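You operate a simulated robot arm through the tools that you are given. There is no shell and no other tool. Be economical: measure what you need, move in short steps, check, and stop when the job is done.

The job below is to be done with a simulated two-armed robot. You get a single attempt, and the scene is never put back.

## Task
Stretch the orange hat on the stretcher to the size on its ticket.
Fine: press Steam once, then turn the dial up; wait for the green lamp, turn the dial back to 54, then set the hat on the white dome.

It is judged by the outcome, as a careful person would: the job done as asked, and still so three seconds after it is handed in. It fails if anything else is knocked over, pushed out of place, dropped, spilled or broken.

## Robot
Two 7-joint arms with two-finger parallel grippers on one trunk, on a base that drives. Base frame: it is fixed to the floor where the robot stands at the start and does not move with it; the origin is under the middle of the robot, x ahead of it, y to its left, z up. Lengths are in cm, angles in degrees, forces in N, time in s.
The left shoulder is at the start at [3.7, 17.3, 133.5], the right one opposite. Places, roughly: black size dial [50, -30, 90]; black speed lever [60, 40, 100]; blue steam button [50, -40, 90]; red arm [100, -80, 100]; red lathe switch [50, 40, 90]; stretcher [70, -30, 90]; white dome [80, -60, 90]; white plunger knob [100, -80, 110]; yellow roller knob [90, 30, 100]. Payload 3.6 kg a hand.
The tool frame of a hand sits at the grasp point between the pads (the TCP): z along the fingers, y along the line on which they close. The tips reach 3 cm beyond it. Largest opening 11 cm; finger width 2, thickness 1; the body of the gripper, 4.8 by 11.2 cm, starts 5.5 cm behind the TCP.
Orientation is that of the tool frame in the base frame, as a unit quaternion [w, x, y, z]. With the fingers straight down and closing along the base's y, the tool's x points along the base's -x, its y along +y and its z along -z.

## Interface
- The arms move only by the tool arm_command. It takes "left_targets", "right_targets" or both (then of equal length, played together; a hand with none holds still); each is a list of rows, each a list of 2 entries, a list of its own where there are three numbers: the shift along the tool's x, y, z in m, then the turn, a rotation vector about the tool's x, y, z in degrees. In form: [[[x, y, z], [rx, ry, rz]], ...]. A call has 1 to 10 rows; each row is the pose to reach, as a shift and turn from the pose commanded when the call began, along the tool's axes at that moment. "left_claw" and "right_claw" are, for a hand that has rows, the finger opening in m, from 0 to 0.11, set as the call begins (left out, the last holds). Rows are played at 5 a second. More than 5 cm and 8.6 degrees between two rows, or a gripper value outside its range, and nothing of the call is played. Where a pose cannot be reached the arm comes as near as it can. A force on the tool above 40 N (or 10 N above the force at the start of the call, whichever is more), or a blocked arm, ends the call early, and 0.2 s more pass. Each finger travels about 15.3 cm/s and halts on what it meets, pressing with about 40 N; the grip force reading is that of the motor and also rises with nothing between the fingers. The clock runs only during rows and for 0.2 s after the last one: add rows that repeat a pose to give the fingers time. The reply holds the time, the measured pose of the TCP, the force on the tool along the base axes, the opening and the grip force, in the units named above and with some noise, with the torque about the TCP (base axes, N m) and any sound that the robot's microphone picked up, and new pictures: "show" is both (left out), scene, wrist or none (wrist: the cameras of the hands that moved).
- Cameras (640 x 400 px; columns grow to the right, rows downward): "scene" is now at [11.37, -2.25, 150.08]; the picture's right is [-0.26, -0.97, -0.00], its down [-0.62, 0.17, -0.76] and it looks along [0.74, -0.20, -0.65] (base axes); focal length 269 px, centre (320, 200). "left" rides on the left gripper at [7.2, -1.7, -10.3] in its tool frame; the picture's right is [0.23, 0.97, 0.00], its down [-0.76, 0.18, -0.62] and it looks along [-0.61, 0.14, 0.78] (tool axes); focal length 222 px, centre (320, 200). "right" rides on the right gripper at [7.2, 1.7, -10.3] in its tool frame; the picture's right is [-0.23, 0.97, 0.00], its down [-0.76, -0.18, -0.62] and it looks along [-0.61, -0.14, 0.78] (tool axes); focal length 222 px, centre (320, 200). There is no depth. A picture from a camera that has moved, and an enlarged one, comes with that camera's place and axes in the base frame and with its lens.
- slide_trunk(by): slides the trunk up (or, below 0, down) by that many cm; the arms and the scene camera ride with it, the base frame stays. It gives what a move gives, with no picture.
- base_move(legs): drives the robot by 1 to 6 legs, each [ahead, left, turn to the left] in cm, cm and degrees, along the robot's own axes; the way and the turn of a leg run together, so that a leg with both is an arc; at most 150 cm and 180 degrees a leg. The arms and the cameras ride along, it lands a little off, and it stops where it bumps. It gives what a move gives, and a new picture of the scene camera.
- aim_head(pan, tilt): turns the head with the scene camera to pan (to the left, within 86 degrees either way) and tilt (down, from -29 to 69), counted from straight ahead of the robot. It gives what a move gives, and a new picture of the scene camera.
- close_up(camera, box): a new picture of the part [left, top, right, bottom] of that camera's present view, enlarged. It takes no simulated time.
- close_job(): hands the job in; it is judged then, once.

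Go step by step. Nothing tells you exact positions but the pictures and the camera data: compare them with the known pose of the tool, close in by small moves and look again before you grip or let go. The budget is 120 turns and 260 pictures, counting those below and the enlarged ones. Unless the task says otherwise, let go and move clear before handing in, and close with one line.

The tools are called after "Call:" as a command line: name --argument value ..., lists and objects as JSON in quotes. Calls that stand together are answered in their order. arm_command: Moves the arms, as the interface text tells. Its arguments: {"type":"object","properties":{"left_targets":{"type":"array"},"left_claw":{"type":"number"},"right_targets":{"type":"array"},"right_claw":{"type":"number"},"show":{"type":"string","enum":["both","scene","wrist","none"]}},"required":[]} The other tools are called the same way: slide_trunk (by) slides the trunk up or down; base_move (legs) drives the base; aim_head (pan, tilt) turns the head that bears the scene camera; close_up (camera, box) takes an enlarged picture of a part of a camera's view; close_job () hands the job in.

At the start:

```text
clock: 0.0
left_tool_pos: [40.87, -4.58, 131.79]
left_ee_rot: [0.0, 0.0, 1.0, 0.0]
left_wrist_force: [-0.7, -1.0, 0.1]
left_ft_torque: [-0.01, 0.03, 0.0]
left_gripper_width: 10.97
left_grasp_force: 0.0
right_tool_pos: [30.31, -35.46, 126.34]
right_ee_rot: [-0.001, 0.0, 1.0, -0.001]
right_wrist_force: [-0.2, 0.9, 0.0]
right_ft_torque: [0.01, 0.0, 0.0]
right_gripper_width: 11.0
right_grasp_force: 0.0
trunk travel left (down, up): [-44.9, 31.4]
robot x, y, heading: [-0.41, -0.14, 0.2]
head pan, tilt: [-14.8, 40.2]
```

scene: 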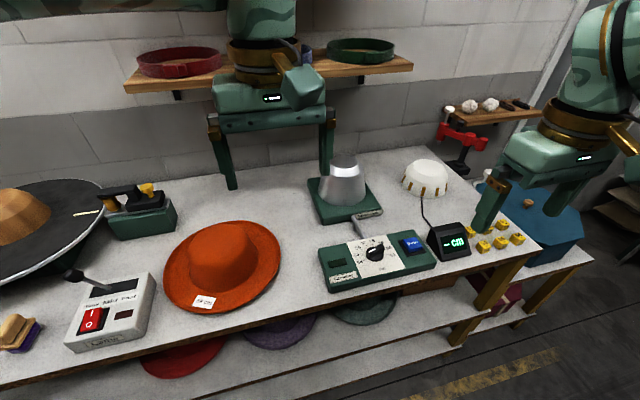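
right: 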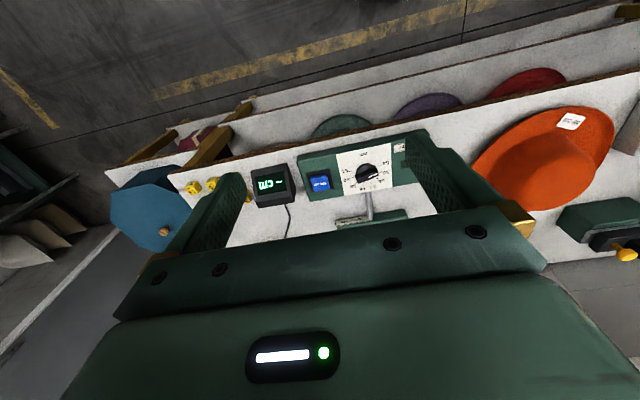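
left: 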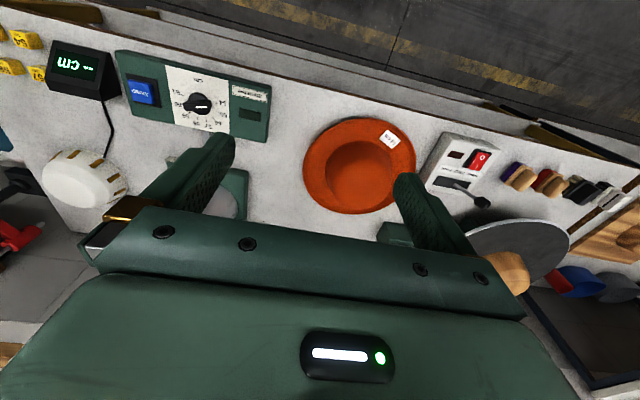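

I see the orange hat on the bench with a ticket on its brim, the steel stretcher behind the green control box, and the white dome to the right. First I'll read the ticket and the panel.

Call:
close_up --camera "scene" --box '[180, 285, 230, 316]'

Call:
close_up --camera "scene" --box '[310, 215, 480, 321]'

Call:
close_up --camera "left" --box '[370, 120, 418, 150]'

Call:
close_up --camera "left" --box '[100, 40, 280, 152]'

```text
12.80 times, centred on (205, 300) of scene
camera zoom: at [11.37, -2.25, 150.08], right [-0.26, -0.97, 0.0], down [-0.62, 0.17, -0.76], along [0.74, -0.2, -0.65], focal length 3443 px, centre (1792, -1086)
```

zoom: 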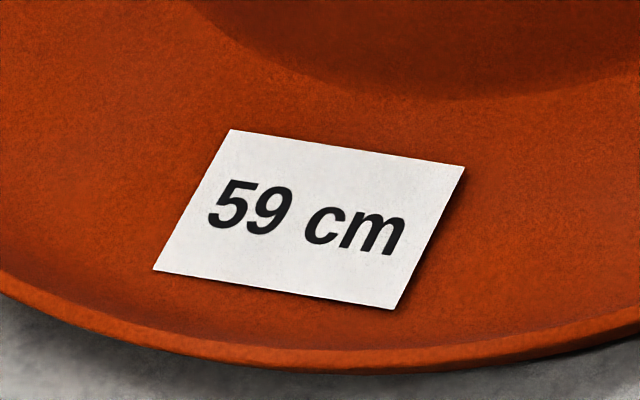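

```text
3.76 times, centred on (395, 268) of scene
camera zoom: at [11.37, -2.25, 150.08], right [-0.26, -0.97, 0.0], down [-0.62, 0.17, -0.76], along [0.74, -0.2, -0.65], focal length 1013 px, centre (38, -56)
```

zoom: 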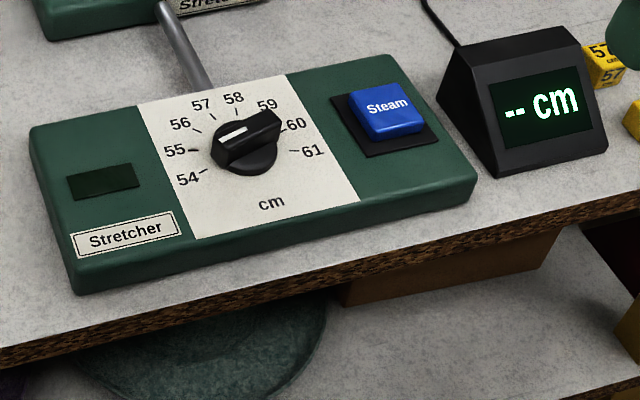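

```text
13.33 times, centred on (394, 135) of left
camera zoom: at [33.64, -6.19, 141.99], right [-0.23, 0.97, 0.0], down [0.76, 0.18, 0.62], along [0.61, 0.14, -0.78], focal length 2962 px, centre (-667, 1067)
```

zoom: 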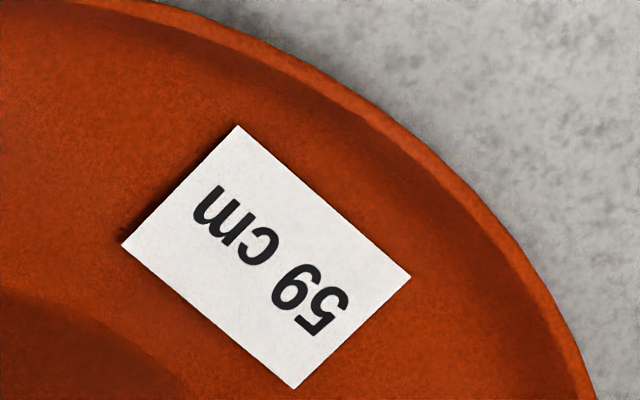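

```text
3.56 times, centred on (190, 96) of left
camera zoom: at [33.64, -6.19, 141.99], right [-0.23, 0.97, 0.0], down [0.76, 0.18, 0.62], along [0.61, 0.14, -0.78], focal length 790 px, centre (782, 570)
```

zoom: 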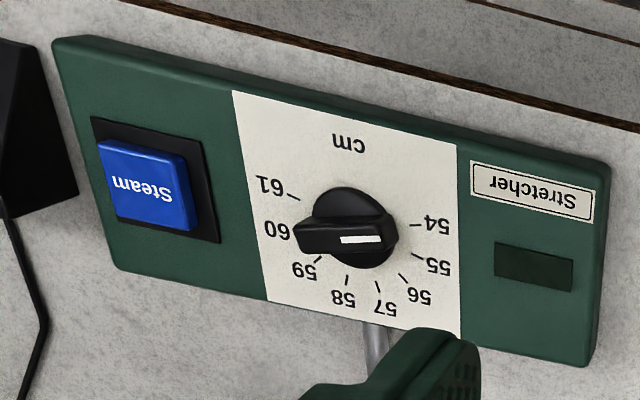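

The ticket says 59 cm and the dial now reads 54. I estimate the dial at about (56, -31, 87) and the hat crown at about (59, 10, 96). I'll look closely at the hat, stretcher and dome.

Call:
close_up --camera "scene" --box '[150, 205, 310, 305]'

Call:
close_up --camera "scene" --box '[290, 140, 480, 259]'

Call:
close_up --camera "left" --box '[280, 100, 440, 200]'

Call:
aim_head --pan -10 --tilt 62

```text
4.00 times, centred on (230, 255) of scene
camera zoom: at [11.37, -2.25, 150.08], right [-0.26, -0.97, 0.0], down [-0.62, 0.17, -0.76], along [0.74, -0.2, -0.65], focal length 1076 px, centre (680, -20)
```

zoom: 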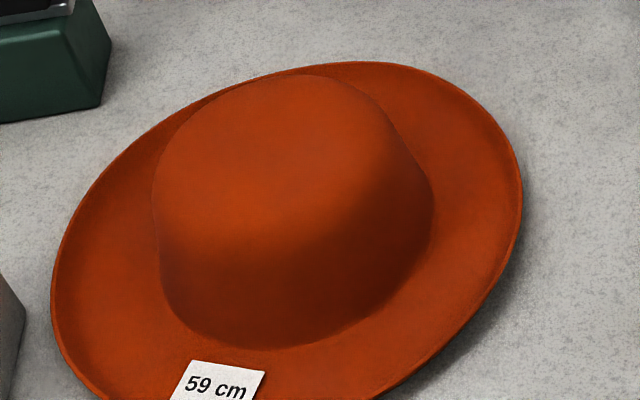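

```text
3.36 times, centred on (385, 200) of scene
camera zoom: at [11.37, -2.25, 150.08], right [-0.26, -0.97, 0.0], down [-0.62, 0.17, -0.76], along [0.74, -0.2, -0.65], focal length 904 px, centre (102, 202)
```

zoom: 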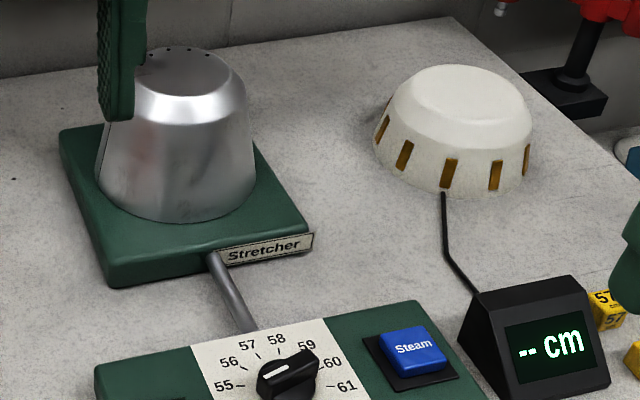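

```text
4.00 times, centred on (360, 150) of left
camera zoom: at [33.64, -6.19, 141.99], right [-0.23, 0.97, 0.0], down [0.76, 0.18, 0.62], along [0.61, 0.14, -0.78], focal length 888 px, centre (160, 400)
```

zoom: 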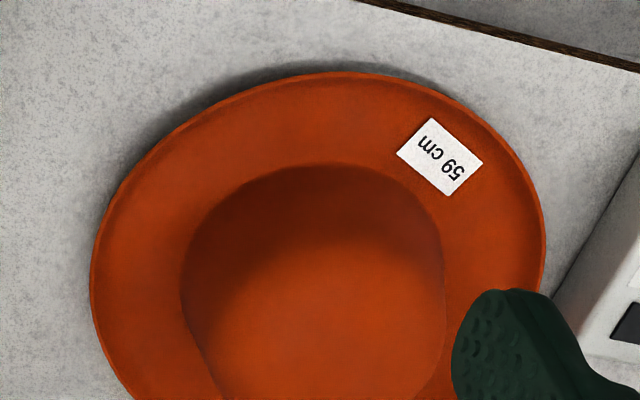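

```text
clock: 0.8
left_tool_pos: [40.95, -4.54, 131.91]
left_ee_rot: [0.0, 0.0, 1.0, 0.0]
left_wrist_force: [-0.4, 0.1, 0.3]
left_ft_torque: [0.0, -0.03, 0.02]
left_gripper_width: 11.0
left_grasp_force: 0.0
right_tool_pos: [30.44, -35.4, 126.35]
right_ee_rot: [0.0, 0.0, 1.0, 0.0]
right_wrist_force: [-0.7, -0.3, -0.1]
right_ft_torque: [0.0, 0.06, -0.04]
right_gripper_width: 11.01
right_grasp_force: 0.1
trunk travel left (down, up): [-44.9, 31.4]
robot x, y, heading: [-0.07, 0.02, -0.0]
head pan, tilt: [-10.0, 62.0]
camera scene: at [9.51, -1.2, 147.22], right [-0.17, -0.98, 0.0], down [-0.87, 0.15, -0.47], along [0.46, -0.08, -0.88], focal length 269 px, centre (320, 200)
```

scene: 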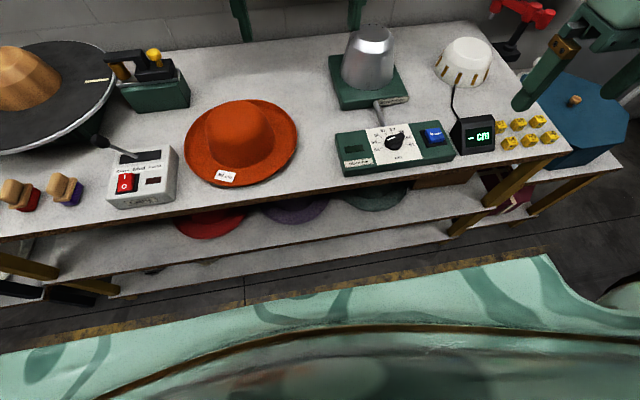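

I now have rough positions: the dome at (84, -64), with the bench top near z = 83. I plan to grip the hat's near brim with the right hand, so I'll turn that gripper to point forward and down with the fingers closing vertically.

Call:
arm_command --right_targets '[[[0, 0, 0], [-3.0, -3.0, 7.25]], [[0, 0, 0], [-6.0, -6.0, 14.5]], [[0, 0, 0], [-9.0, -9.0, 21.74]], [[0, 0, 0], [-12.0, -12.0, 29.0]], [[0, 0, 0], [-15.0, -15.0, 36.24]], [[0, 0, 0], [-18.0, -18.0, 43.5]], [[0, 0, 0], [-21.0, -21.0, 50.7]], [[0, 0, 0], [-24.0, -24.0, 58.0]], [[0, 0, 0], [-27.0, -27.0, 65.2]], [[0, 0, 0], [-30.0, -30.0, 72.5]]]' --show "none"

Call:
arm_command --right_targets '[[[0, 0, 0], [-2.6, -2.6, 6.2]], [[0, 0, 0], [-5.15, -5.15, 12.45]], [[0, 0, 0], [-5.15, -5.15, 12.45]]]' --show "both"

```text
clock: 3.0
left_tool_pos: [40.98, -4.55, 131.69]
left_ee_rot: [0.0, 0.0, 1.0, 0.0]
left_wrist_force: [0.0, 0.4, -0.8]
left_ft_torque: [-0.04, 0.03, 0.01]
left_gripper_width: 11.0
left_grasp_force: 0.0
right_tool_pos: [32.94, -37.41, 127.56]
right_ee_rot: [0.238, 0.579, 0.742, 0.239]
right_wrist_force: [-0.3, 0.3, 0.0]
right_ft_torque: [0.0, 0.01, -0.01]
right_gripper_width: 10.99
right_grasp_force: 0.1
right hand out of reach, approached as far as the arm can: row 8, 9, 10
trunk travel left (down, up): [-44.9, 31.4]
robot x, y, heading: [0.03, -0.12, 0.1]
head pan, tilt: [-10.0, 62.0]
```

```text
clock: 3.9
left_tool_pos: [40.88, -4.48, 131.74]
left_ee_rot: [0.0, 0.001, 1.0, 0.001]
left_wrist_force: [0.5, -0.6, 0.2]
left_ft_torque: [0.0, -0.03, -0.02]
left_gripper_width: 11.0
left_grasp_force: 0.1
right_tool_pos: [34.6, -38.83, 128.44]
right_ee_rot: [0.269, 0.653, 0.654, 0.271]
right_wrist_force: [0.1, 0.8, 0.5]
right_ft_torque: [0.02, 0.0, 0.02]
right_gripper_width: 11.0
right_grasp_force: 0.0
right hand out of reach, approached as far as the arm can: row 1, 2, 3
trunk travel left (down, up): [-44.9, 31.4]
robot x, y, heading: [-0.0, 0.23, -0.0]
head pan, tilt: [-10.0, 62.0]
camera scene: at [9.48, -1.2, 147.22], right [-0.17, -0.98, 0.0], down [-0.87, 0.15, -0.47], along [0.46, -0.08, -0.88], focal length 269 px, centre (320, 200)
camera right: at [28.42, -31.71, 136.93], right [0.69, -0.23, 0.69], down [-0.57, -0.76, 0.31], along [0.45, -0.61, -0.65], focal length 222 px, centre (320, 200)
```

scene: 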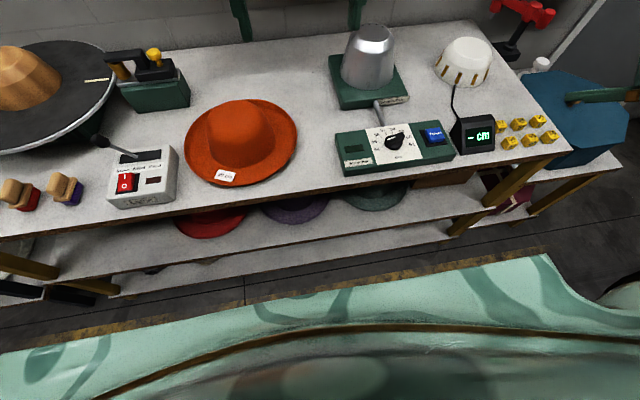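
right: 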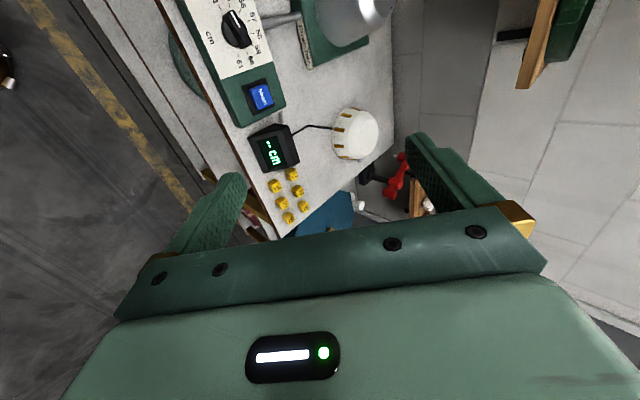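

The gripper can hold this orientation. The bench front edge is at x ≈ 45.4, and the hat is centred near (65, 12) with its near brim edge at x ≈ 50. I'll lower the trunk and drive left so the right hand comes in front of the hat.

Call:
slide_trunk --by -18

Call:
base_move --legs '[[0, 36, 0]]'

```text
clock: 5.8
left_tool_pos: [40.8, -4.52, 113.81]
left_ee_rot: [0.0, 0.0, 1.0, -0.001]
left_wrist_force: [-0.5, 0.5, 0.3]
left_ft_torque: [-0.01, 0.03, -0.01]
left_gripper_width: 11.01
left_grasp_force: 0.0
right_tool_pos: [38.13, -38.99, 106.44]
right_ee_rot: [0.227, 0.67, 0.669, 0.229]
right_wrist_force: [-0.4, 0.0, 0.4]
right_ft_torque: [-0.03, -0.01, 0.0]
right_gripper_width: 10.99
right_grasp_force: 0.0
trunk travel left (down, up): [-26.9, 49.4]
robot x, y, heading: [0.17, 0.16, 0.2]
head pan, tilt: [-10.0, 62.0]
```

```text
clock: 8.2
left_tool_pos: [41.06, 30.81, 113.72]
left_ee_rot: [0.0, 0.004, 1.0, 0.0]
left_wrist_force: [0.1, -0.2, 0.2]
left_ft_torque: [-0.04, 0.01, -0.02]
left_gripper_width: 11.01
left_grasp_force: 0.0
right_tool_pos: [38.13, -3.55, 106.38]
right_ee_rot: [0.23, 0.672, 0.666, 0.228]
right_wrist_force: [-0.5, -0.4, -0.6]
right_ft_torque: [-0.02, -0.01, 0.0]
right_gripper_width: 10.99
right_grasp_force: 0.0
trunk travel left (down, up): [-26.9, 49.4]
robot x, y, heading: [0.11, 35.63, -0.2]
head pan, tilt: [-10.0, 62.0]
camera scene: at [15.65, 34.42, 128.96], right [-0.18, -0.98, 0.0], down [-0.87, 0.16, -0.47], along [0.46, -0.09, -0.88], focal length 269 px, centre (320, 200)
```

scene: 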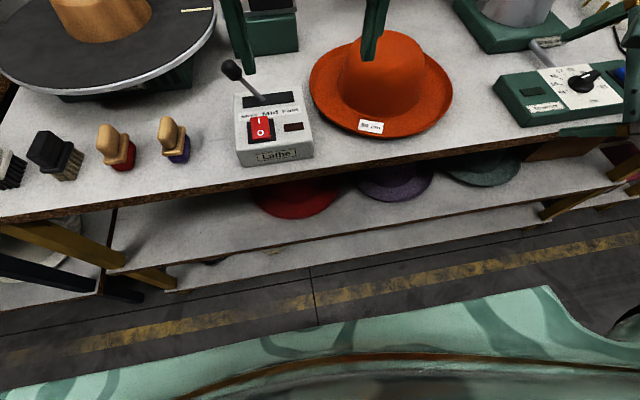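

The hat is now ahead and to the right of centre. I'll bring the right hand toward the space in front of its near brim, flattening the pitch to about 30°, and aim the head there.

Call:
arm_command --right_targets '[[[0.03, 0, 0.02], [-5, 0, 0]], [[0.06, 0, 0.04], [-10, 0, 0]], [[0.09, -0.003, 0.06], [-15, 0, 0]], [[0.12, -0.006, 0.08], [-20, 0, 0]], [[0.155, -0.01, 0.1], [-23, 0, 0]], [[0.155, -0.01, 0.11], [-23, 0, 0]]]' --show "wrist"

Call:
aim_head --pan -28 --tilt 48

```text
clock: 9.6
left_tool_pos: [41.05, 30.61, 113.77]
left_ee_rot: [0.0, 0.004, 1.0, 0.0]
left_wrist_force: [-0.3, -0.1, -0.5]
left_ft_torque: [0.04, 0.02, 0.03]
left_gripper_width: 10.98
left_grasp_force: 0.1
right_tool_pos: [46.79, 12.07, 95.71]
right_ee_rot: [0.358, 0.613, 0.607, 0.356]
right_wrist_force: [-0.1, 0.1, -0.6]
right_ft_torque: [-0.01, 0.01, -0.01]
right_gripper_width: 10.99
right_grasp_force: 0.0
right hand out of reach, approached as far as the arm can: row 1, 2, 3, 4, 5, 6
trunk travel left (down, up): [-26.9, 49.4]
robot x, y, heading: [0.07, 35.41, -0.3]
head pan, tilt: [-10.0, 62.0]
camera right: at [38.64, 19.29, 102.12], right [0.47, -0.23, 0.85], down [-0.64, -0.76, 0.15], along [0.61, -0.61, -0.51], focal length 222 px, centre (320, 200)
```

right: 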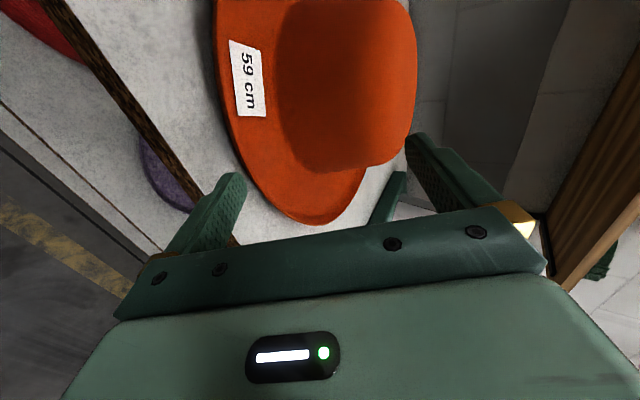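

```text
clock: 10.4
left_tool_pos: [41.03, 30.84, 113.85]
left_ee_rot: [0.0, 0.004, 1.0, 0.0]
left_wrist_force: [0.3, -0.1, -0.8]
left_ft_torque: [0.0, 0.0, -0.02]
left_gripper_width: 10.99
left_grasp_force: 0.1
right_tool_pos: [46.86, 12.08, 95.56]
right_ee_rot: [0.358, 0.613, 0.607, 0.357]
right_wrist_force: [0.7, 1.2, 0.0]
right_ft_torque: [-0.04, -0.01, 0.02]
right_gripper_width: 11.0
right_grasp_force: 0.0
trunk travel left (down, up): [-26.9, 49.4]
robot x, y, heading: [0.13, 35.57, -0.8]
head pan, tilt: [-28.0, 48.0]
camera scene: at [16.26, 31.76, 130.71], right [-0.48, -0.88, 0.0], down [-0.65, 0.35, -0.67], along [0.59, -0.32, -0.74], focal length 269 px, centre (320, 200)
```

scene: 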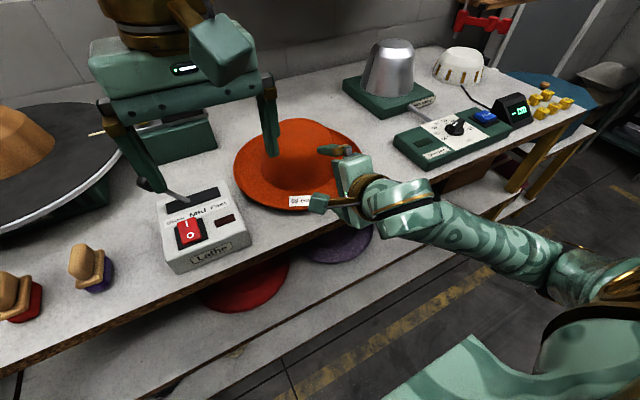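

The right hand is at (46.8, 12.1, 95.6), pitched about 29° down, facing the hat's near brim. I need the brim's height and curl before I grip, so I'll zoom in.

Call:
close_up --camera "scene" --box '[225, 110, 385, 210]'

Call:
close_up --camera "right" --box '[180, 60, 440, 222]'

Call:
close_up --camera "left" --box '[0, 0, 640, 400]'

```text
4.00 times, centred on (305, 160) of scene
camera zoom: at [16.26, 31.76, 130.71], right [-0.48, -0.88, 0.0], down [-0.65, 0.35, -0.67], along [0.59, -0.32, -0.74], focal length 1076 px, centre (380, 360)
```

zoom: 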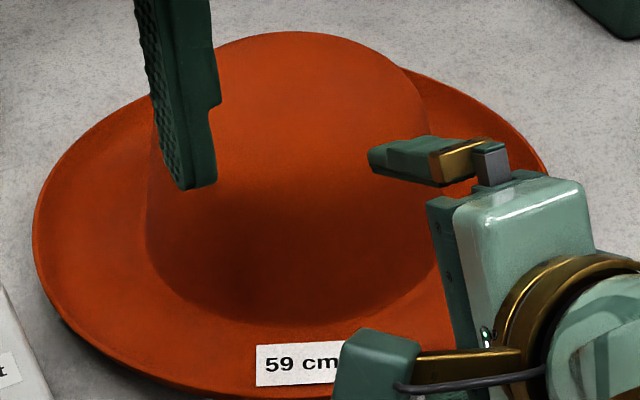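

```text
2.46 times, centred on (310, 141) of right
camera zoom: at [38.66, 19.38, 102.14], right [0.48, -0.23, 0.85], down [-0.64, -0.76, 0.15], along [0.61, -0.61, -0.51], focal length 547 px, centre (345, 345)
```

zoom: 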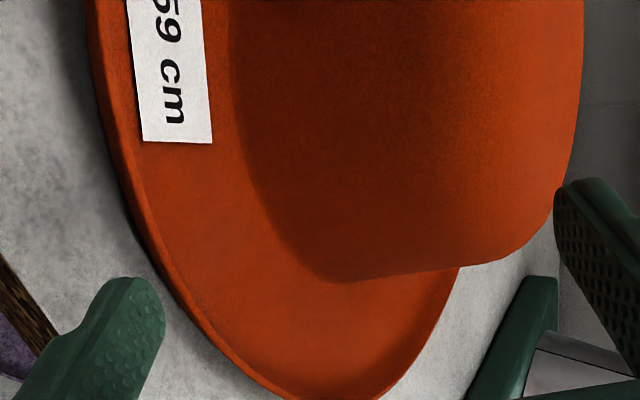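

```text
1.00 times, centred on (320, 200) of left (not enlarged: the box is as wide or as high as the picture)
camera zoom: at [33.74, 29.19, 123.98], right [-0.22, 0.98, 0.0], down [0.76, 0.17, 0.62], along [0.61, 0.14, -0.78], focal length 222 px, centre (320, 200)
```

zoom: 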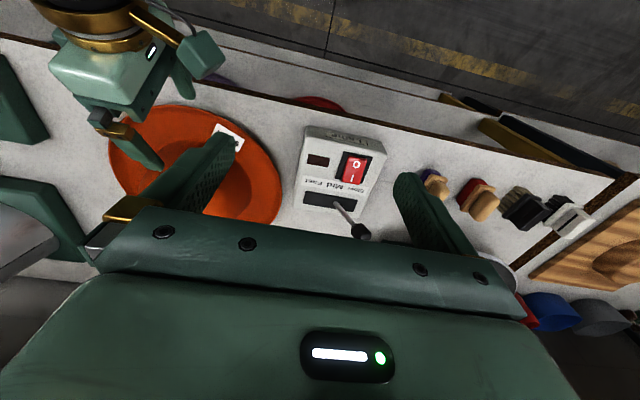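

The ticket corners triangulate to z ≈ 86.7, so the near brim is roughly at that height. I'll narrow the fingers and come down outside the brim for a low view.

Call:
arm_command --right_targets '[[[-0.01, -0.02, 0.008], [0, 0, 0]], [[-0.02, -0.044, 0.0156], [0, 0, 0]], [[-0.02, -0.044, 0.0156], [0, 0, 0]]]' --right_claw 0.05 --show "both"

```text
clock: 11.2
left_tool_pos: [41.01, 30.81, 113.78]
left_ee_rot: [0.0, 0.005, 1.0, 0.0]
left_wrist_force: [0.0, -0.4, 0.1]
left_ft_torque: [0.0, 0.01, 0.01]
left_gripper_width: 11.0
left_grasp_force: 0.0
right_tool_pos: [46.05, 10.07, 91.16]
right_ee_rot: [0.358, 0.613, 0.608, 0.356]
right_wrist_force: [0.0, -0.4, 0.5]
right_ft_torque: [-0.05, -0.01, 0.0]
right_gripper_width: 5.03
right_grasp_force: 0.1
trunk travel left (down, up): [-26.9, 49.4]
robot x, y, heading: [0.14, 35.74, -0.5]
head pan, tilt: [-28.0, 48.0]
camera scene: at [16.28, 31.74, 130.71], right [-0.48, -0.88, 0.0], down [-0.65, 0.35, -0.67], along [0.59, -0.32, -0.74], focal length 269 px, centre (320, 200)
camera right: at [37.77, 17.38, 97.73], right [0.48, -0.23, 0.85], down [-0.64, -0.76, 0.15], along [0.61, -0.61, -0.51], focal length 222 px, centre (320, 200)
```

scene: 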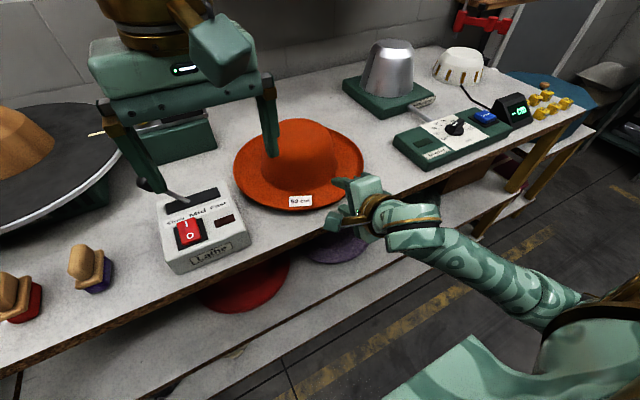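
right: 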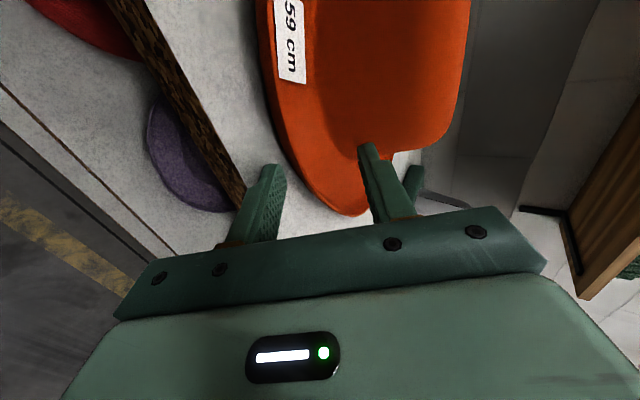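

The arm is within reach here and the brim edge shows between the fingers. I'll zoom in to measure.

Call:
close_up --camera "right" --box '[180, 80, 436, 240]'

Call:
close_up --camera "scene" --box '[230, 150, 390, 250]'

```text
2.50 times, centred on (308, 160) of right
camera zoom: at [37.77, 17.38, 97.73], right [0.48, -0.23, 0.85], down [-0.64, -0.76, 0.15], along [0.61, -0.61, -0.51], focal length 555 px, centre (350, 300)
```

zoom: 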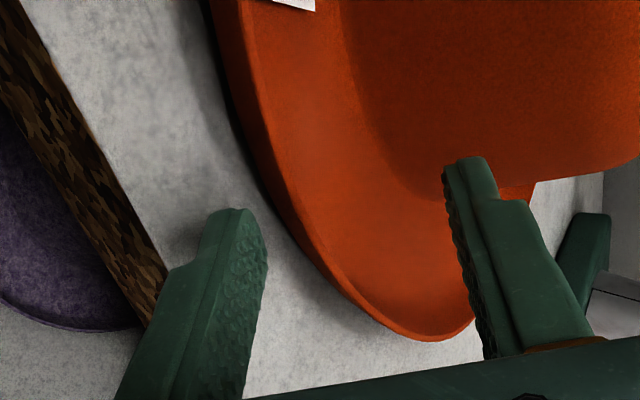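

```text
4.00 times, centred on (310, 200) of scene
camera zoom: at [16.28, 31.74, 130.71], right [-0.48, -0.88, 0.0], down [-0.65, 0.35, -0.67], along [0.59, -0.32, -0.74], focal length 1076 px, centre (360, 200)
```

zoom: 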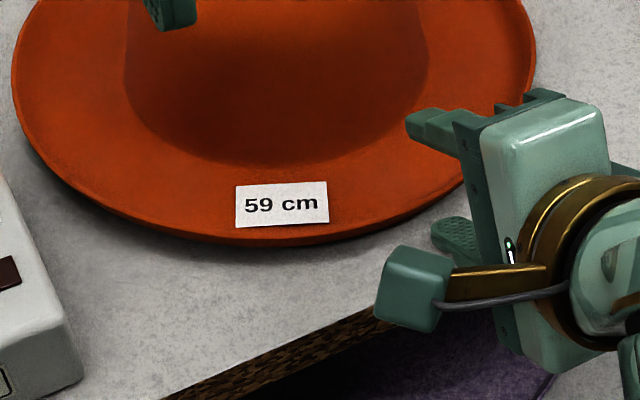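

The brim's edge curls up 1–1.5 cm with a dark gap beneath, so I can slip the lower finger under it. I'll flatten the pitch to about 20°, narrow the fingers and feel for the bench just outside the brim.

Call:
arm_command --right_targets '[[[0.005, -0.003, 0.002], [-4.7, 0, 0]], [[0.01, -0.006, 0.003], [-9.4, 0, 0]], [[0.01, -0.013, 0.007], [-9.4, 0, 0]], [[0.01, -0.013, 0.007], [-9.4, 0, 0]]]' --right_claw 0.03 --show "wrist"

```text
clock: 12.2
left_tool_pos: [40.99, 30.72, 113.75]
left_ee_rot: [0.0, 0.004, 1.0, -0.001]
left_wrist_force: [-0.1, 0.1, -0.4]
left_ft_torque: [0.01, 0.02, 0.04]
left_gripper_width: 10.98
left_grasp_force: 0.1
right_tool_pos: [45.99, 11.0, 89.81]
right_ee_rot: [0.408, 0.581, 0.577, 0.404]
right_wrist_force: [0.1, 0.7, 1.0]
right_ft_torque: [-0.03, -0.04, 0.02]
right_gripper_width: 2.97
right_grasp_force: 0.2
trunk travel left (down, up): [-26.9, 49.4]
robot x, y, heading: [-0.11, 35.54, -0.4]
head pan, tilt: [-28.0, 48.0]
camera right: at [36.87, 18.35, 94.96], right [0.33, -0.23, 0.92], down [-0.65, -0.76, 0.04], along [0.68, -0.61, -0.4], focal length 222 px, centre (320, 200)
```

right: 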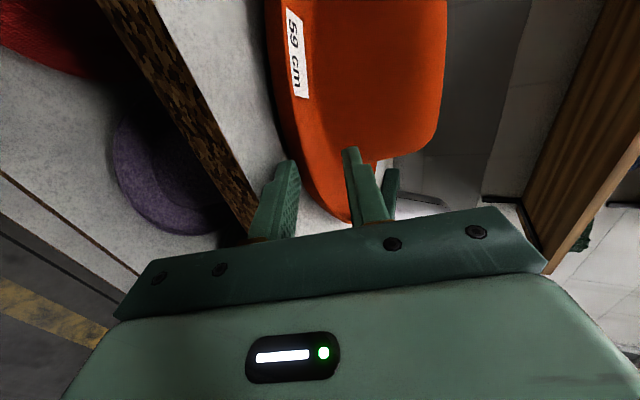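

The lower fingertip is now at about z = 86.4, just outside the brim. I'll go straight down in small steps until I feel the bench.

Call:
arm_command --right_targets '[[[0, -0.0047, 0.0017], [0, 0, 0]], [[0, -0.0094, 0.0034], [0, 0, 0]], [[0, -0.0141, 0.005], [0, 0, 0]], [[0, -0.0188, 0.0067], [0, 0, 0]], [[0, -0.0188, 0.0067], [0, 0, 0]]]' --show "wrist"

```text
clock: 13.2
left_tool_pos: [40.7, 30.78, 114.01]
left_ee_rot: [0.001, 0.005, 1.0, -0.001]
left_wrist_force: [0.3, -0.3, -0.2]
left_ft_torque: [-0.01, -0.04, -0.01]
left_gripper_width: 10.99
left_grasp_force: 0.1
right_tool_pos: [45.8, 11.0, 89.03]
right_ee_rot: [0.414, 0.578, 0.57, 0.413]
right_wrist_force: [-12.9, 2.0, 19.4]
right_ft_torque: [0.0, -0.07, 0.09]
right_gripper_width: 2.21
right_grasp_force: 0.2
trunk travel left (down, up): [-26.9, 49.4]
robot x, y, heading: [0.04, 35.54, -0.3]
head pan, tilt: [-28.0, 48.0]
stopped in row 4 (right hand): the force on the tool passed its limit at 43 N (the readings are from after the stop); the commanded pose is now the measured one
camera right: at [36.6, 18.23, 93.91], right [0.31, -0.23, 0.92], down [-0.65, -0.76, 0.02], along [0.69, -0.61, -0.39], focal length 222 px, centre (320, 200)
```

right: 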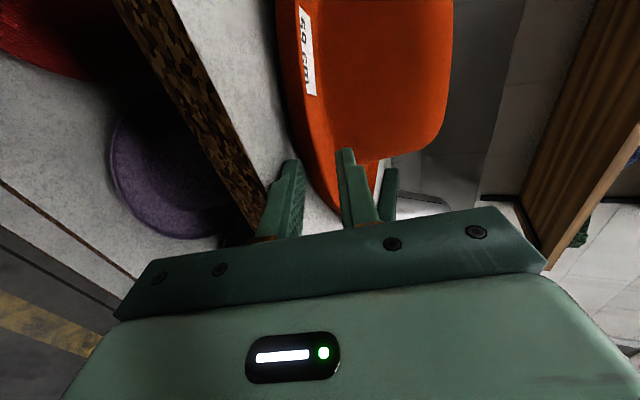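

I felt the bench at z ≈ 86, so the brim lies almost on it with an upturned lip. I'll unload slightly, then slide forward so the lower finger goes under the lip.

Call:
arm_command --right_targets '[[[0, 0.0028, -0.001], [0, 0, 0]], [[0, 0.0045, 0.004], [0, 0, 0]], [[0, 0.006, 0.0085], [0, 0, 0]], [[0, 0.0075, 0.013], [0, 0, 0]], [[0, 0.009, 0.018], [0, 0, 0]], [[0, 0.009, 0.018], [0, 0, 0]]]' --right_claw 0.03 --show "both"

Call:
close_up --camera "right" --box '[240, 100, 432, 220]'

```text
clock: 14.6
left_tool_pos: [40.57, 30.86, 113.91]
left_ee_rot: [0.002, 0.005, 1.0, -0.001]
left_wrist_force: [0.0, -0.2, 0.1]
left_ft_torque: [-0.04, 0.0, 0.0]
left_gripper_width: 11.01
left_grasp_force: 0.1
right_tool_pos: [47.96, 11.01, 89.02]
right_ee_rot: [0.412, 0.578, 0.571, 0.411]
right_wrist_force: [-19.9, -1.0, 20.2]
right_ft_torque: [-0.03, 0.17, 0.0]
right_gripper_width: 2.33
right_grasp_force: 0.0
trunk travel left (down, up): [-26.9, 49.4]
robot x, y, heading: [0.04, 35.41, -0.2]
head pan, tilt: [-28.0, 48.0]
camera scene: at [15.81, 31.82, 130.78], right [-0.48, -0.88, 0.0], down [-0.65, 0.35, -0.67], along [0.59, -0.32, -0.74], focal length 269 px, centre (320, 200)
camera right: at [38.61, 18.17, 94.01], right [0.31, -0.23, 0.92], down [-0.65, -0.76, 0.03], along [0.69, -0.61, -0.39], focal length 222 px, centre (320, 200)
```

scene: 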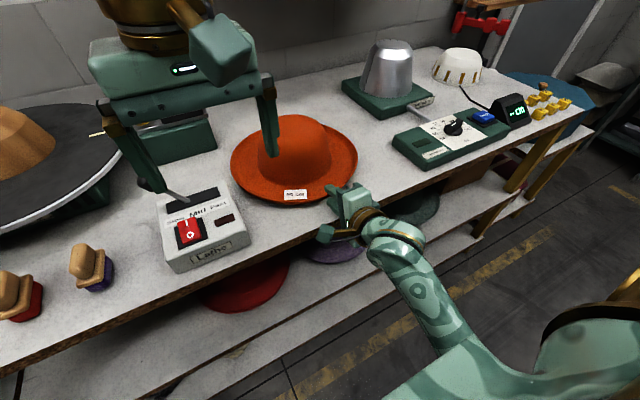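
right: 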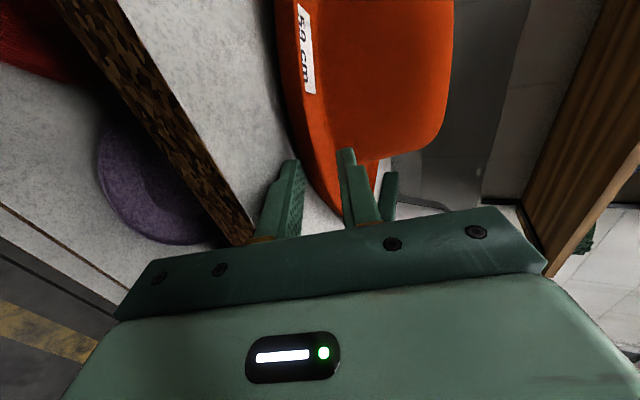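

```text
3.33 times, centred on (336, 160) of right
camera zoom: at [38.61, 18.17, 94.01], right [0.31, -0.23, 0.92], down [-0.65, -0.76, 0.03], along [0.69, -0.61, -0.39], focal length 740 px, centre (267, 333)
```

zoom: 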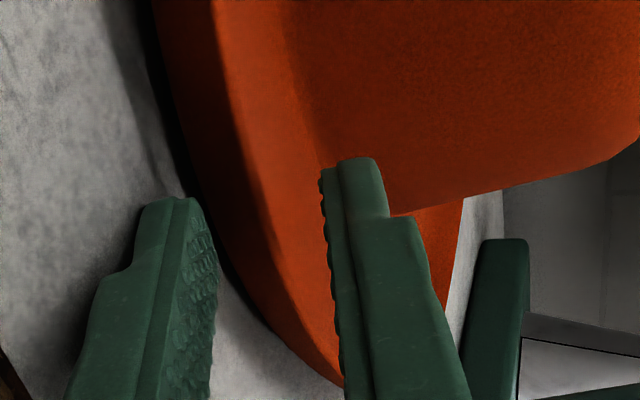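

The hat slid forward with the finger instead of letting it under, so I'll stop pushing. I'll back off and study the lip's profile.

Call:
arm_command --right_targets '[[[0.0, 0.005, -0.02], [0, 0, 0]], [[0.0, 0.005, -0.05], [0, 0, 0]], [[0.0, 0.005, -0.05], [0, 0, 0]]]' --show "none"

Call:
close_up --camera "right" --box '[220, 40, 476, 200]'

Call:
close_up --camera "scene" --box '[220, 140, 364, 230]'

```text
clock: 15.4
left_tool_pos: [41.12, 30.8, 113.74]
left_ee_rot: [-0.001, 0.005, 1.0, 0.0]
left_wrist_force: [-0.5, 0.5, -0.3]
left_ft_torque: [0.0, 0.01, 0.01]
left_gripper_width: 10.99
left_grasp_force: 0.1
right_tool_pos: [43.46, 10.78, 91.03]
right_ee_rot: [0.41, 0.579, 0.573, 0.409]
right_wrist_force: [-0.2, -0.1, -0.7]
right_ft_torque: [0.02, -0.01, -0.02]
right_gripper_width: 3.01
right_grasp_force: 0.1
trunk travel left (down, up): [-26.9, 49.4]
robot x, y, heading: [0.56, 35.78, -0.3]
head pan, tilt: [-28.0, 48.0]
```

```text
2.50 times, centred on (348, 120) of right
camera zoom: at [34.27, 18.1, 96.06], right [0.32, -0.23, 0.92], down [-0.65, -0.76, 0.03], along [0.69, -0.61, -0.39], focal length 555 px, centre (250, 400)
```

zoom: 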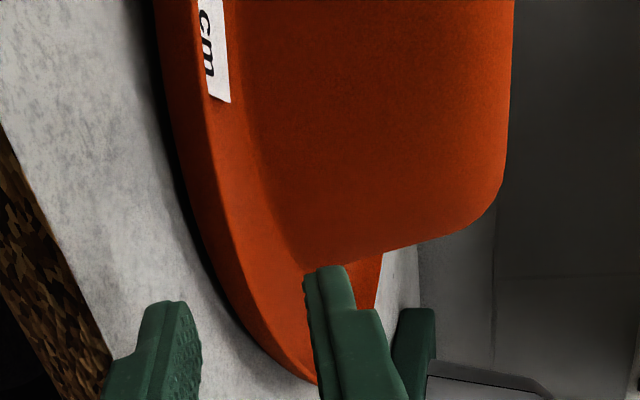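

```text
4.44 times, centred on (292, 185) of scene
camera zoom: at [16.27, 31.73, 130.7], right [-0.48, -0.88, 0.0], down [-0.65, 0.36, -0.67], along [0.59, -0.32, -0.74], focal length 1196 px, centre (444, 267)
```

zoom: 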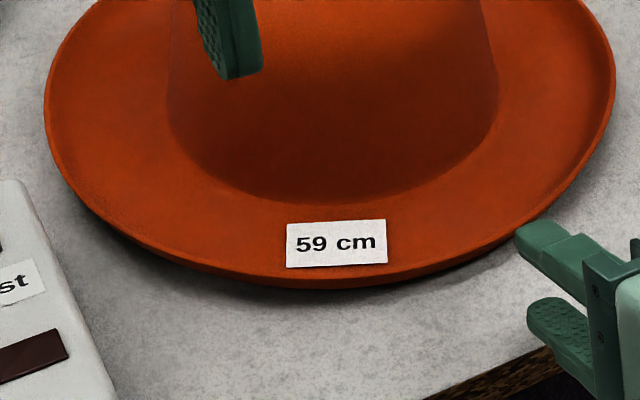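

The brim edge is thick with only a thin gap under it, so the finger won't wedge in. Instead I'll press the closed fingertips on the near brim and drag the hat back until it overhangs the bench edge, where I can pinch it.

Call:
arm_command --right_targets '[[[0, 0.02, 0.0], [6, 0, 0]], [[0, 0.03, 0.02], [12, 0, 0]], [[0, 0.04, 0.045], [18, 0, 0]], [[0, 0.044, 0.07], [24, 0, 0]], [[0, 0.044, 0.0856], [30, 0, 0]], [[0, 0.044, 0.0856], [30, 0, 0]]]' --right_claw 0.0 --show "both"

```text
clock: 16.5
left_tool_pos: [41.04, 30.68, 113.77]
left_ee_rot: [0.0, 0.005, 1.0, -0.001]
left_wrist_force: [0.1, 0.0, 0.0]
left_ft_torque: [0.03, 0.0, 0.03]
left_gripper_width: 10.99
left_grasp_force: 0.1
right_tool_pos: [52.25, 6.04, 92.99]
right_ee_rot: [0.315, 0.652, 0.656, 0.213]
right_wrist_force: [0.1, -0.6, -0.5]
right_ft_torque: [-0.02, 0.02, -0.01]
right_gripper_width: 0.0
right_grasp_force: 37.8
right hand out of reach, approached as far as the arm can: row 1
trunk travel left (down, up): [-26.9, 49.4]
robot x, y, heading: [-0.22, 35.68, -0.6]
head pan, tilt: [-28.0, 48.0]
stopped in row 5 (right hand): the arm was blocked; the commanded pose is now the measured one
camera scene: at [16.25, 31.73, 130.71], right [-0.48, -0.88, 0.0], down [-0.65, 0.36, -0.67], along [0.59, -0.32, -0.74], focal length 269 px, centre (320, 200)
camera right: at [46.66, 14.55, 100.54], right [0.69, -0.17, 0.7], down [-0.6, -0.68, 0.42], along [0.41, -0.71, -0.57], focal length 222 px, centre (320, 200)
```

scene: 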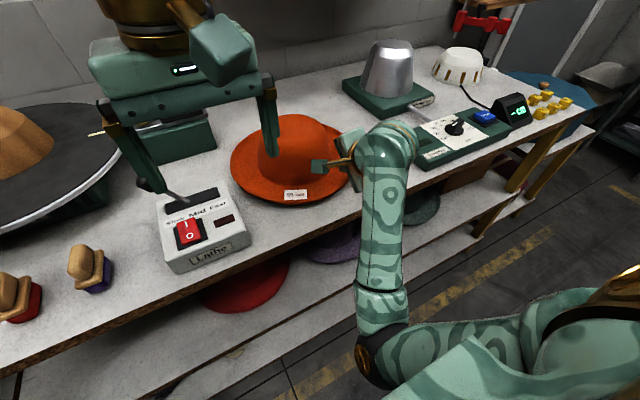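
right: 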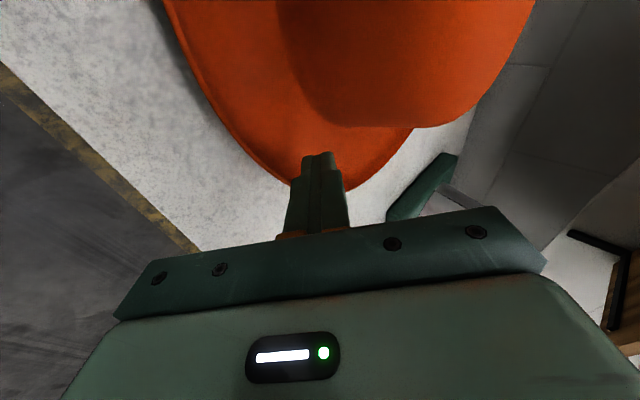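

The arm got blocked because it is cramped, with the elbow dropped near the bench front. I'll raise the trunk and back the base off so the arm can work more extended.

Call:
slide_trunk --by 15

Call:
base_move --legs '[[-12, 0, 0]]'

```text
clock: 18.3
left_tool_pos: [40.96, 30.83, 128.74]
left_ee_rot: [-0.001, 0.006, 1.0, 0.0]
left_wrist_force: [-0.5, -0.1, 0.4]
left_ft_torque: [0.04, 0.0, 0.0]
left_gripper_width: 10.99
left_grasp_force: 0.0
right_tool_pos: [51.94, 1.26, 108.8]
right_ee_rot: [0.353, 0.652, 0.648, 0.171]
right_wrist_force: [0.0, 1.0, -0.5]
right_ft_torque: [-0.04, 0.02, -0.01]
right_gripper_width: 0.01
right_grasp_force: 37.5
trunk travel left (down, up): [-41.9, 34.4]
robot x, y, heading: [0.03, 35.7, -0.6]
head pan, tilt: [-28.0, 48.0]
```

```text
clock: 19.5
left_tool_pos: [28.85, 30.76, 128.79]
left_ee_rot: [0.0, 0.007, 1.0, -0.001]
left_wrist_force: [-0.2, -0.3, -0.4]
left_ft_torque: [0.0, -0.02, 0.02]
left_gripper_width: 11.01
left_grasp_force: 0.2
right_tool_pos: [39.88, 1.41, 109.09]
right_ee_rot: [0.354, 0.651, 0.649, 0.174]
right_wrist_force: [-0.8, -0.1, 0.6]
right_ft_torque: [-0.02, -0.02, 0.02]
right_gripper_width: 0.01
right_grasp_force: 37.9
trunk travel left (down, up): [-41.9, 34.4]
robot x, y, heading: [-11.84, 35.72, -0.5]
head pan, tilt: [-28.0, 48.0]
camera scene: at [-1.28, 31.89, 145.95], right [-0.48, -0.88, 0.0], down [-0.65, 0.36, -0.67], along [0.59, -0.32, -0.74], focal length 269 px, centre (320, 200)
```

scene: 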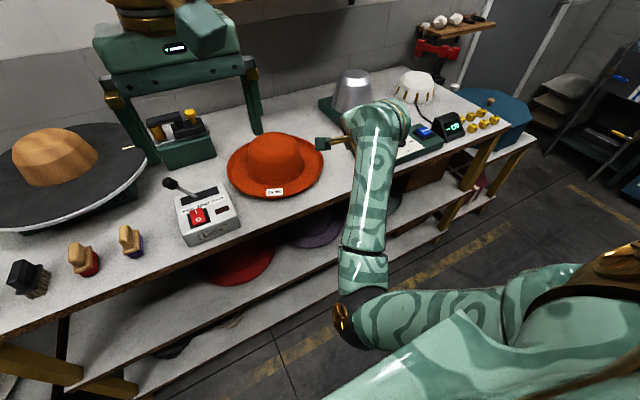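

The forearm is in an awkward vertical posture. I'll try bringing the hand back to the clean 30° pitch pose in free space and see whether the arm recovers.

Call:
arm_command --right_targets '[[[0.033, -0.011, -0.003], [-5.2, 4.2, 2.4]], [[0.067, -0.022, -0.005], [-10.4, 8.4, 4.7]], [[0.1, -0.032, -0.008], [-15.6, 12.65, 7.1]], [[0.1, -0.032, -0.008], [-15.6, 12.65, 7.1]]]' --show "scene"

```text
clock: 20.2
left_tool_pos: [28.82, 30.82, 128.77]
left_ee_rot: [-0.001, 0.007, 1.0, 0.0]
left_wrist_force: [0.7, -0.3, -0.5]
left_ft_torque: [-0.01, 0.01, -0.02]
left_gripper_width: 11.0
left_grasp_force: 0.0
right_tool_pos: [42.44, 3.53, 118.12]
right_ee_rot: [0.467, 0.585, 0.58, 0.321]
right_wrist_force: [-1.1, -0.4, 0.5]
right_ft_torque: [-0.01, 0.02, -0.01]
right_gripper_width: 0.0
right_grasp_force: 37.9
trunk travel left (down, up): [-41.9, 34.4]
robot x, y, heading: [-11.72, 35.49, -0.6]
head pan, tilt: [-28.0, 48.0]
stopped in row 3 (right hand): the arm was blocked; the commanded pose is now the measured one
camera scene: at [-1.18, 31.95, 145.95], right [-0.48, -0.88, 0.0], down [-0.65, 0.36, -0.67], along [0.59, -0.32, -0.74], focal length 269 px, centre (320, 200)
```

scene: 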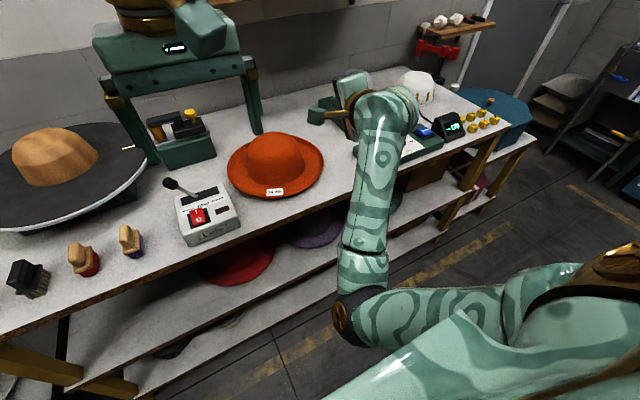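

The arm is jammed at a joint limit in this roll. I'll unwind toward the starting tool-down pose and then try the opposite roll.

Call:
arm_command --right_targets '[[[-0.0051, -0.0037, -0.0179], [3.31, 4.81, -6.02]], [[-0.0103, -0.0074, -0.0358], [6.62, 9.62, -12.04]], [[-0.0154, -0.0112, -0.0537], [9.93, 14.43, -18.06]], [[-0.0205, -0.0149, -0.0716], [13.24, 19.24, -24.08]], [[-0.0257, -0.0186, -0.0895], [16.55, 24.05, -30.1]], [[-0.0308, -0.0223, -0.1074], [19.86, 28.86, -36.12]], [[-0.0359, -0.026, -0.1253], [23.17, 33.67, -42.14]], [[-0.041, -0.0298, -0.1432], [26.48, 38.48, -48.16]], [[-0.0462, -0.0335, -0.1611], [29.79, 43.29, -54.18]], [[-0.0513, -0.0372, -0.179], [33.1, 48.1, -60.2]]]' --show "scene"

```text
clock: 22.4
left_tool_pos: [28.78, 30.75, 128.79]
left_ee_rot: [0.0, 0.006, 1.0, 0.0]
left_wrist_force: [-0.6, -0.1, 0.4]
left_ft_torque: [0.0, 0.02, 0.0]
left_gripper_width: 11.0
left_grasp_force: 0.1
right_tool_pos: [30.44, -3.37, 121.59]
right_ee_rot: [0.161, 0.203, 0.959, 0.118]
right_wrist_force: [0.3, 0.7, 0.5]
right_ft_torque: [0.0, -0.01, -0.01]
right_gripper_width: 0.0
right_grasp_force: 37.7
right hand out of reach, approached as far as the arm can: row 5, 6, 7, 8, 9, 10
trunk travel left (down, up): [-41.9, 34.4]
robot x, y, heading: [-11.78, 35.6, -0.9]
head pan, tilt: [-28.0, 48.0]
camera scene: at [-1.3, 31.85, 145.96], right [-0.48, -0.88, 0.0], down [-0.65, 0.36, -0.67], along [0.59, -0.32, -0.74], focal length 269 px, centre (320, 200)
```

scene: 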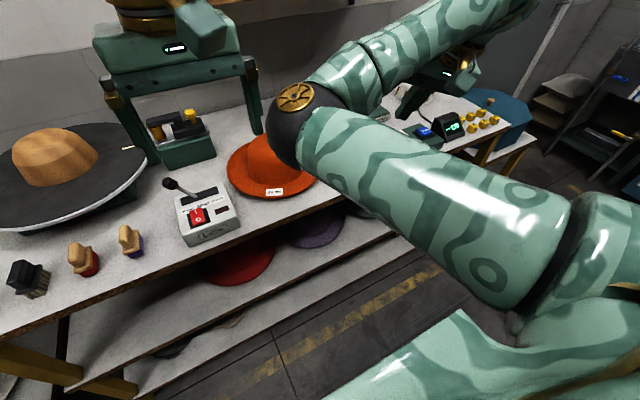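

The arm flipped to an elbow-up posture. From here I'll roll the other way (camera to the right) toward the forward-down pose.

Call:
arm_command --right_targets '[[[-0.0015, 0.0079, 0.0073], [2.31, -2.29, -7.74]], [[-0.003, 0.0158, 0.0146], [4.62, -4.58, -15.5]], [[-0.0045, 0.0237, 0.0219], [6.93, -6.87, -23.2]], [[-0.006, 0.0316, 0.0292], [9.24, -9.16, -31]], [[-0.0075, 0.0395, 0.0365], [11.55, -11.45, -38.7]], [[-0.009, 0.0474, 0.0438], [13.86, -13.74, -46.5]], [[-0.0105, 0.0553, 0.0511], [16.17, -16.03, -54.2]], [[-0.012, 0.0632, 0.0584], [18.5, -18.3, -62]], [[-0.0135, 0.0711, 0.0657], [20.8, -20.6, -69.7]], [[-0.015, 0.079, 0.073], [23.1, -22.9, -77.4]]]' --show "scene"

```text
clock: 24.6
left_tool_pos: [28.87, 30.84, 128.68]
left_ee_rot: [0.0, 0.005, 1.0, 0.0]
left_wrist_force: [-0.1, -0.1, -0.4]
left_ft_torque: [0.01, -0.01, 0.03]
left_gripper_width: 11.01
left_grasp_force: 0.1
right_tool_pos: [37.64, 4.36, 117.45]
right_ee_rot: [0.329, -0.389, 0.83, -0.227]
right_wrist_force: [-0.4, 0.2, -0.2]
right_ft_torque: [-0.03, -0.02, -0.02]
right_gripper_width: 0.02
right_grasp_force: 38.0
right hand out of reach, approached as far as the arm can: row 1, 2, 3, 4, 5
trunk travel left (down, up): [-41.9, 34.4]
robot x, y, heading: [-11.91, 35.75, -0.5]
head pan, tilt: [-28.0, 48.0]
camera scene: at [-1.18, 31.86, 145.95], right [-0.48, -0.88, 0.0], down [-0.65, 0.36, -0.67], along [0.59, -0.32, -0.74], focal length 269 px, centre (320, 200)
```

scene: 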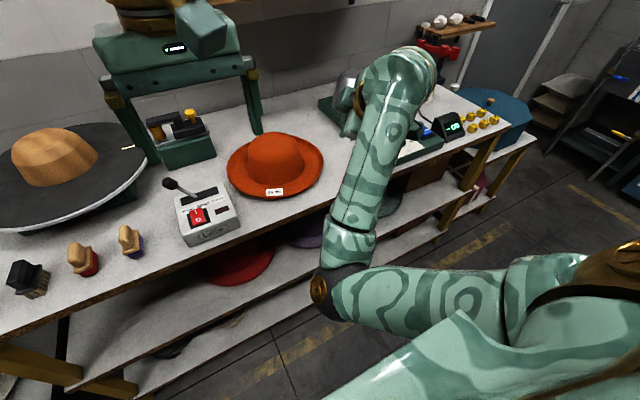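

This roll is reachable without errors so far. I'll finish the turn and come down toward the hat's height.

Call:
arm_command --right_targets '[[[-0.005, 0.0116, 0.014], [2.14, -2.12, -7.2]], [[-0.01, 0.023, 0.028], [4.3, -4.25, -14.4]], [[-0.015, 0.035, 0.042], [6.4, -6.4, -21.6]], [[-0.02, 0.046, 0.056], [8.6, -8.5, -28.8]], [[-0.0253, 0.058, 0.07], [10.7, -10.6, -35.9]], [[-0.0253, 0.058, 0.07], [10.7, -10.6, -35.9]]]' --show "both"

```text
clock: 26.0
left_tool_pos: [28.83, 30.81, 128.8]
left_ee_rot: [0.0, 0.007, 1.0, 0.0]
left_wrist_force: [0.1, 0.2, -0.7]
left_ft_torque: [-0.02, 0.02, -0.01]
left_gripper_width: 11.01
left_grasp_force: 0.1
right_tool_pos: [40.95, 9.13, 109.83]
right_ee_rot: [0.351, -0.613, 0.613, -0.354]
right_wrist_force: [0.0, 0.7, 0.2]
right_ft_torque: [-0.02, -0.03, 0.0]
right_gripper_width: 0.0
right_grasp_force: 37.1
trunk travel left (down, up): [-41.9, 34.4]
robot x, y, heading: [-12.0, 35.4, -0.7]
head pan, tilt: [-28.0, 48.0]
camera scene: at [-1.17, 31.91, 145.95], right [-0.48, -0.88, 0.0], down [-0.65, 0.36, -0.67], along [0.59, -0.32, -0.74], focal length 269 px, centre (320, 200)
camera right: at [31.08, 1.85, 113.63], right [-0.49, 0.23, -0.84], down [-0.45, 0.77, 0.46], along [0.75, 0.6, -0.27], focal length 222 px, centre (320, 200)
```

scene: 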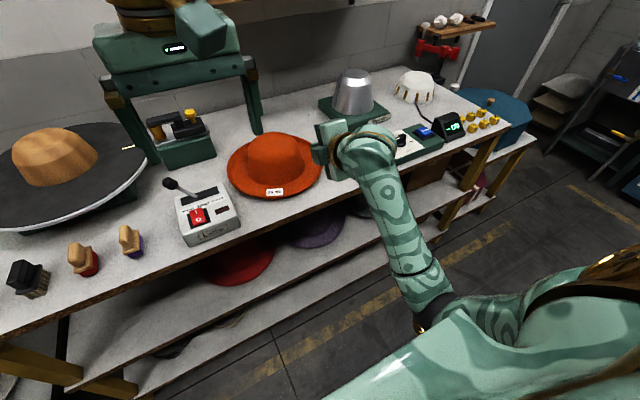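
right: 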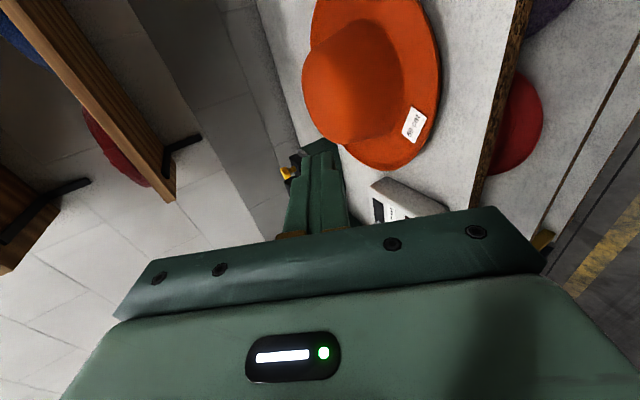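

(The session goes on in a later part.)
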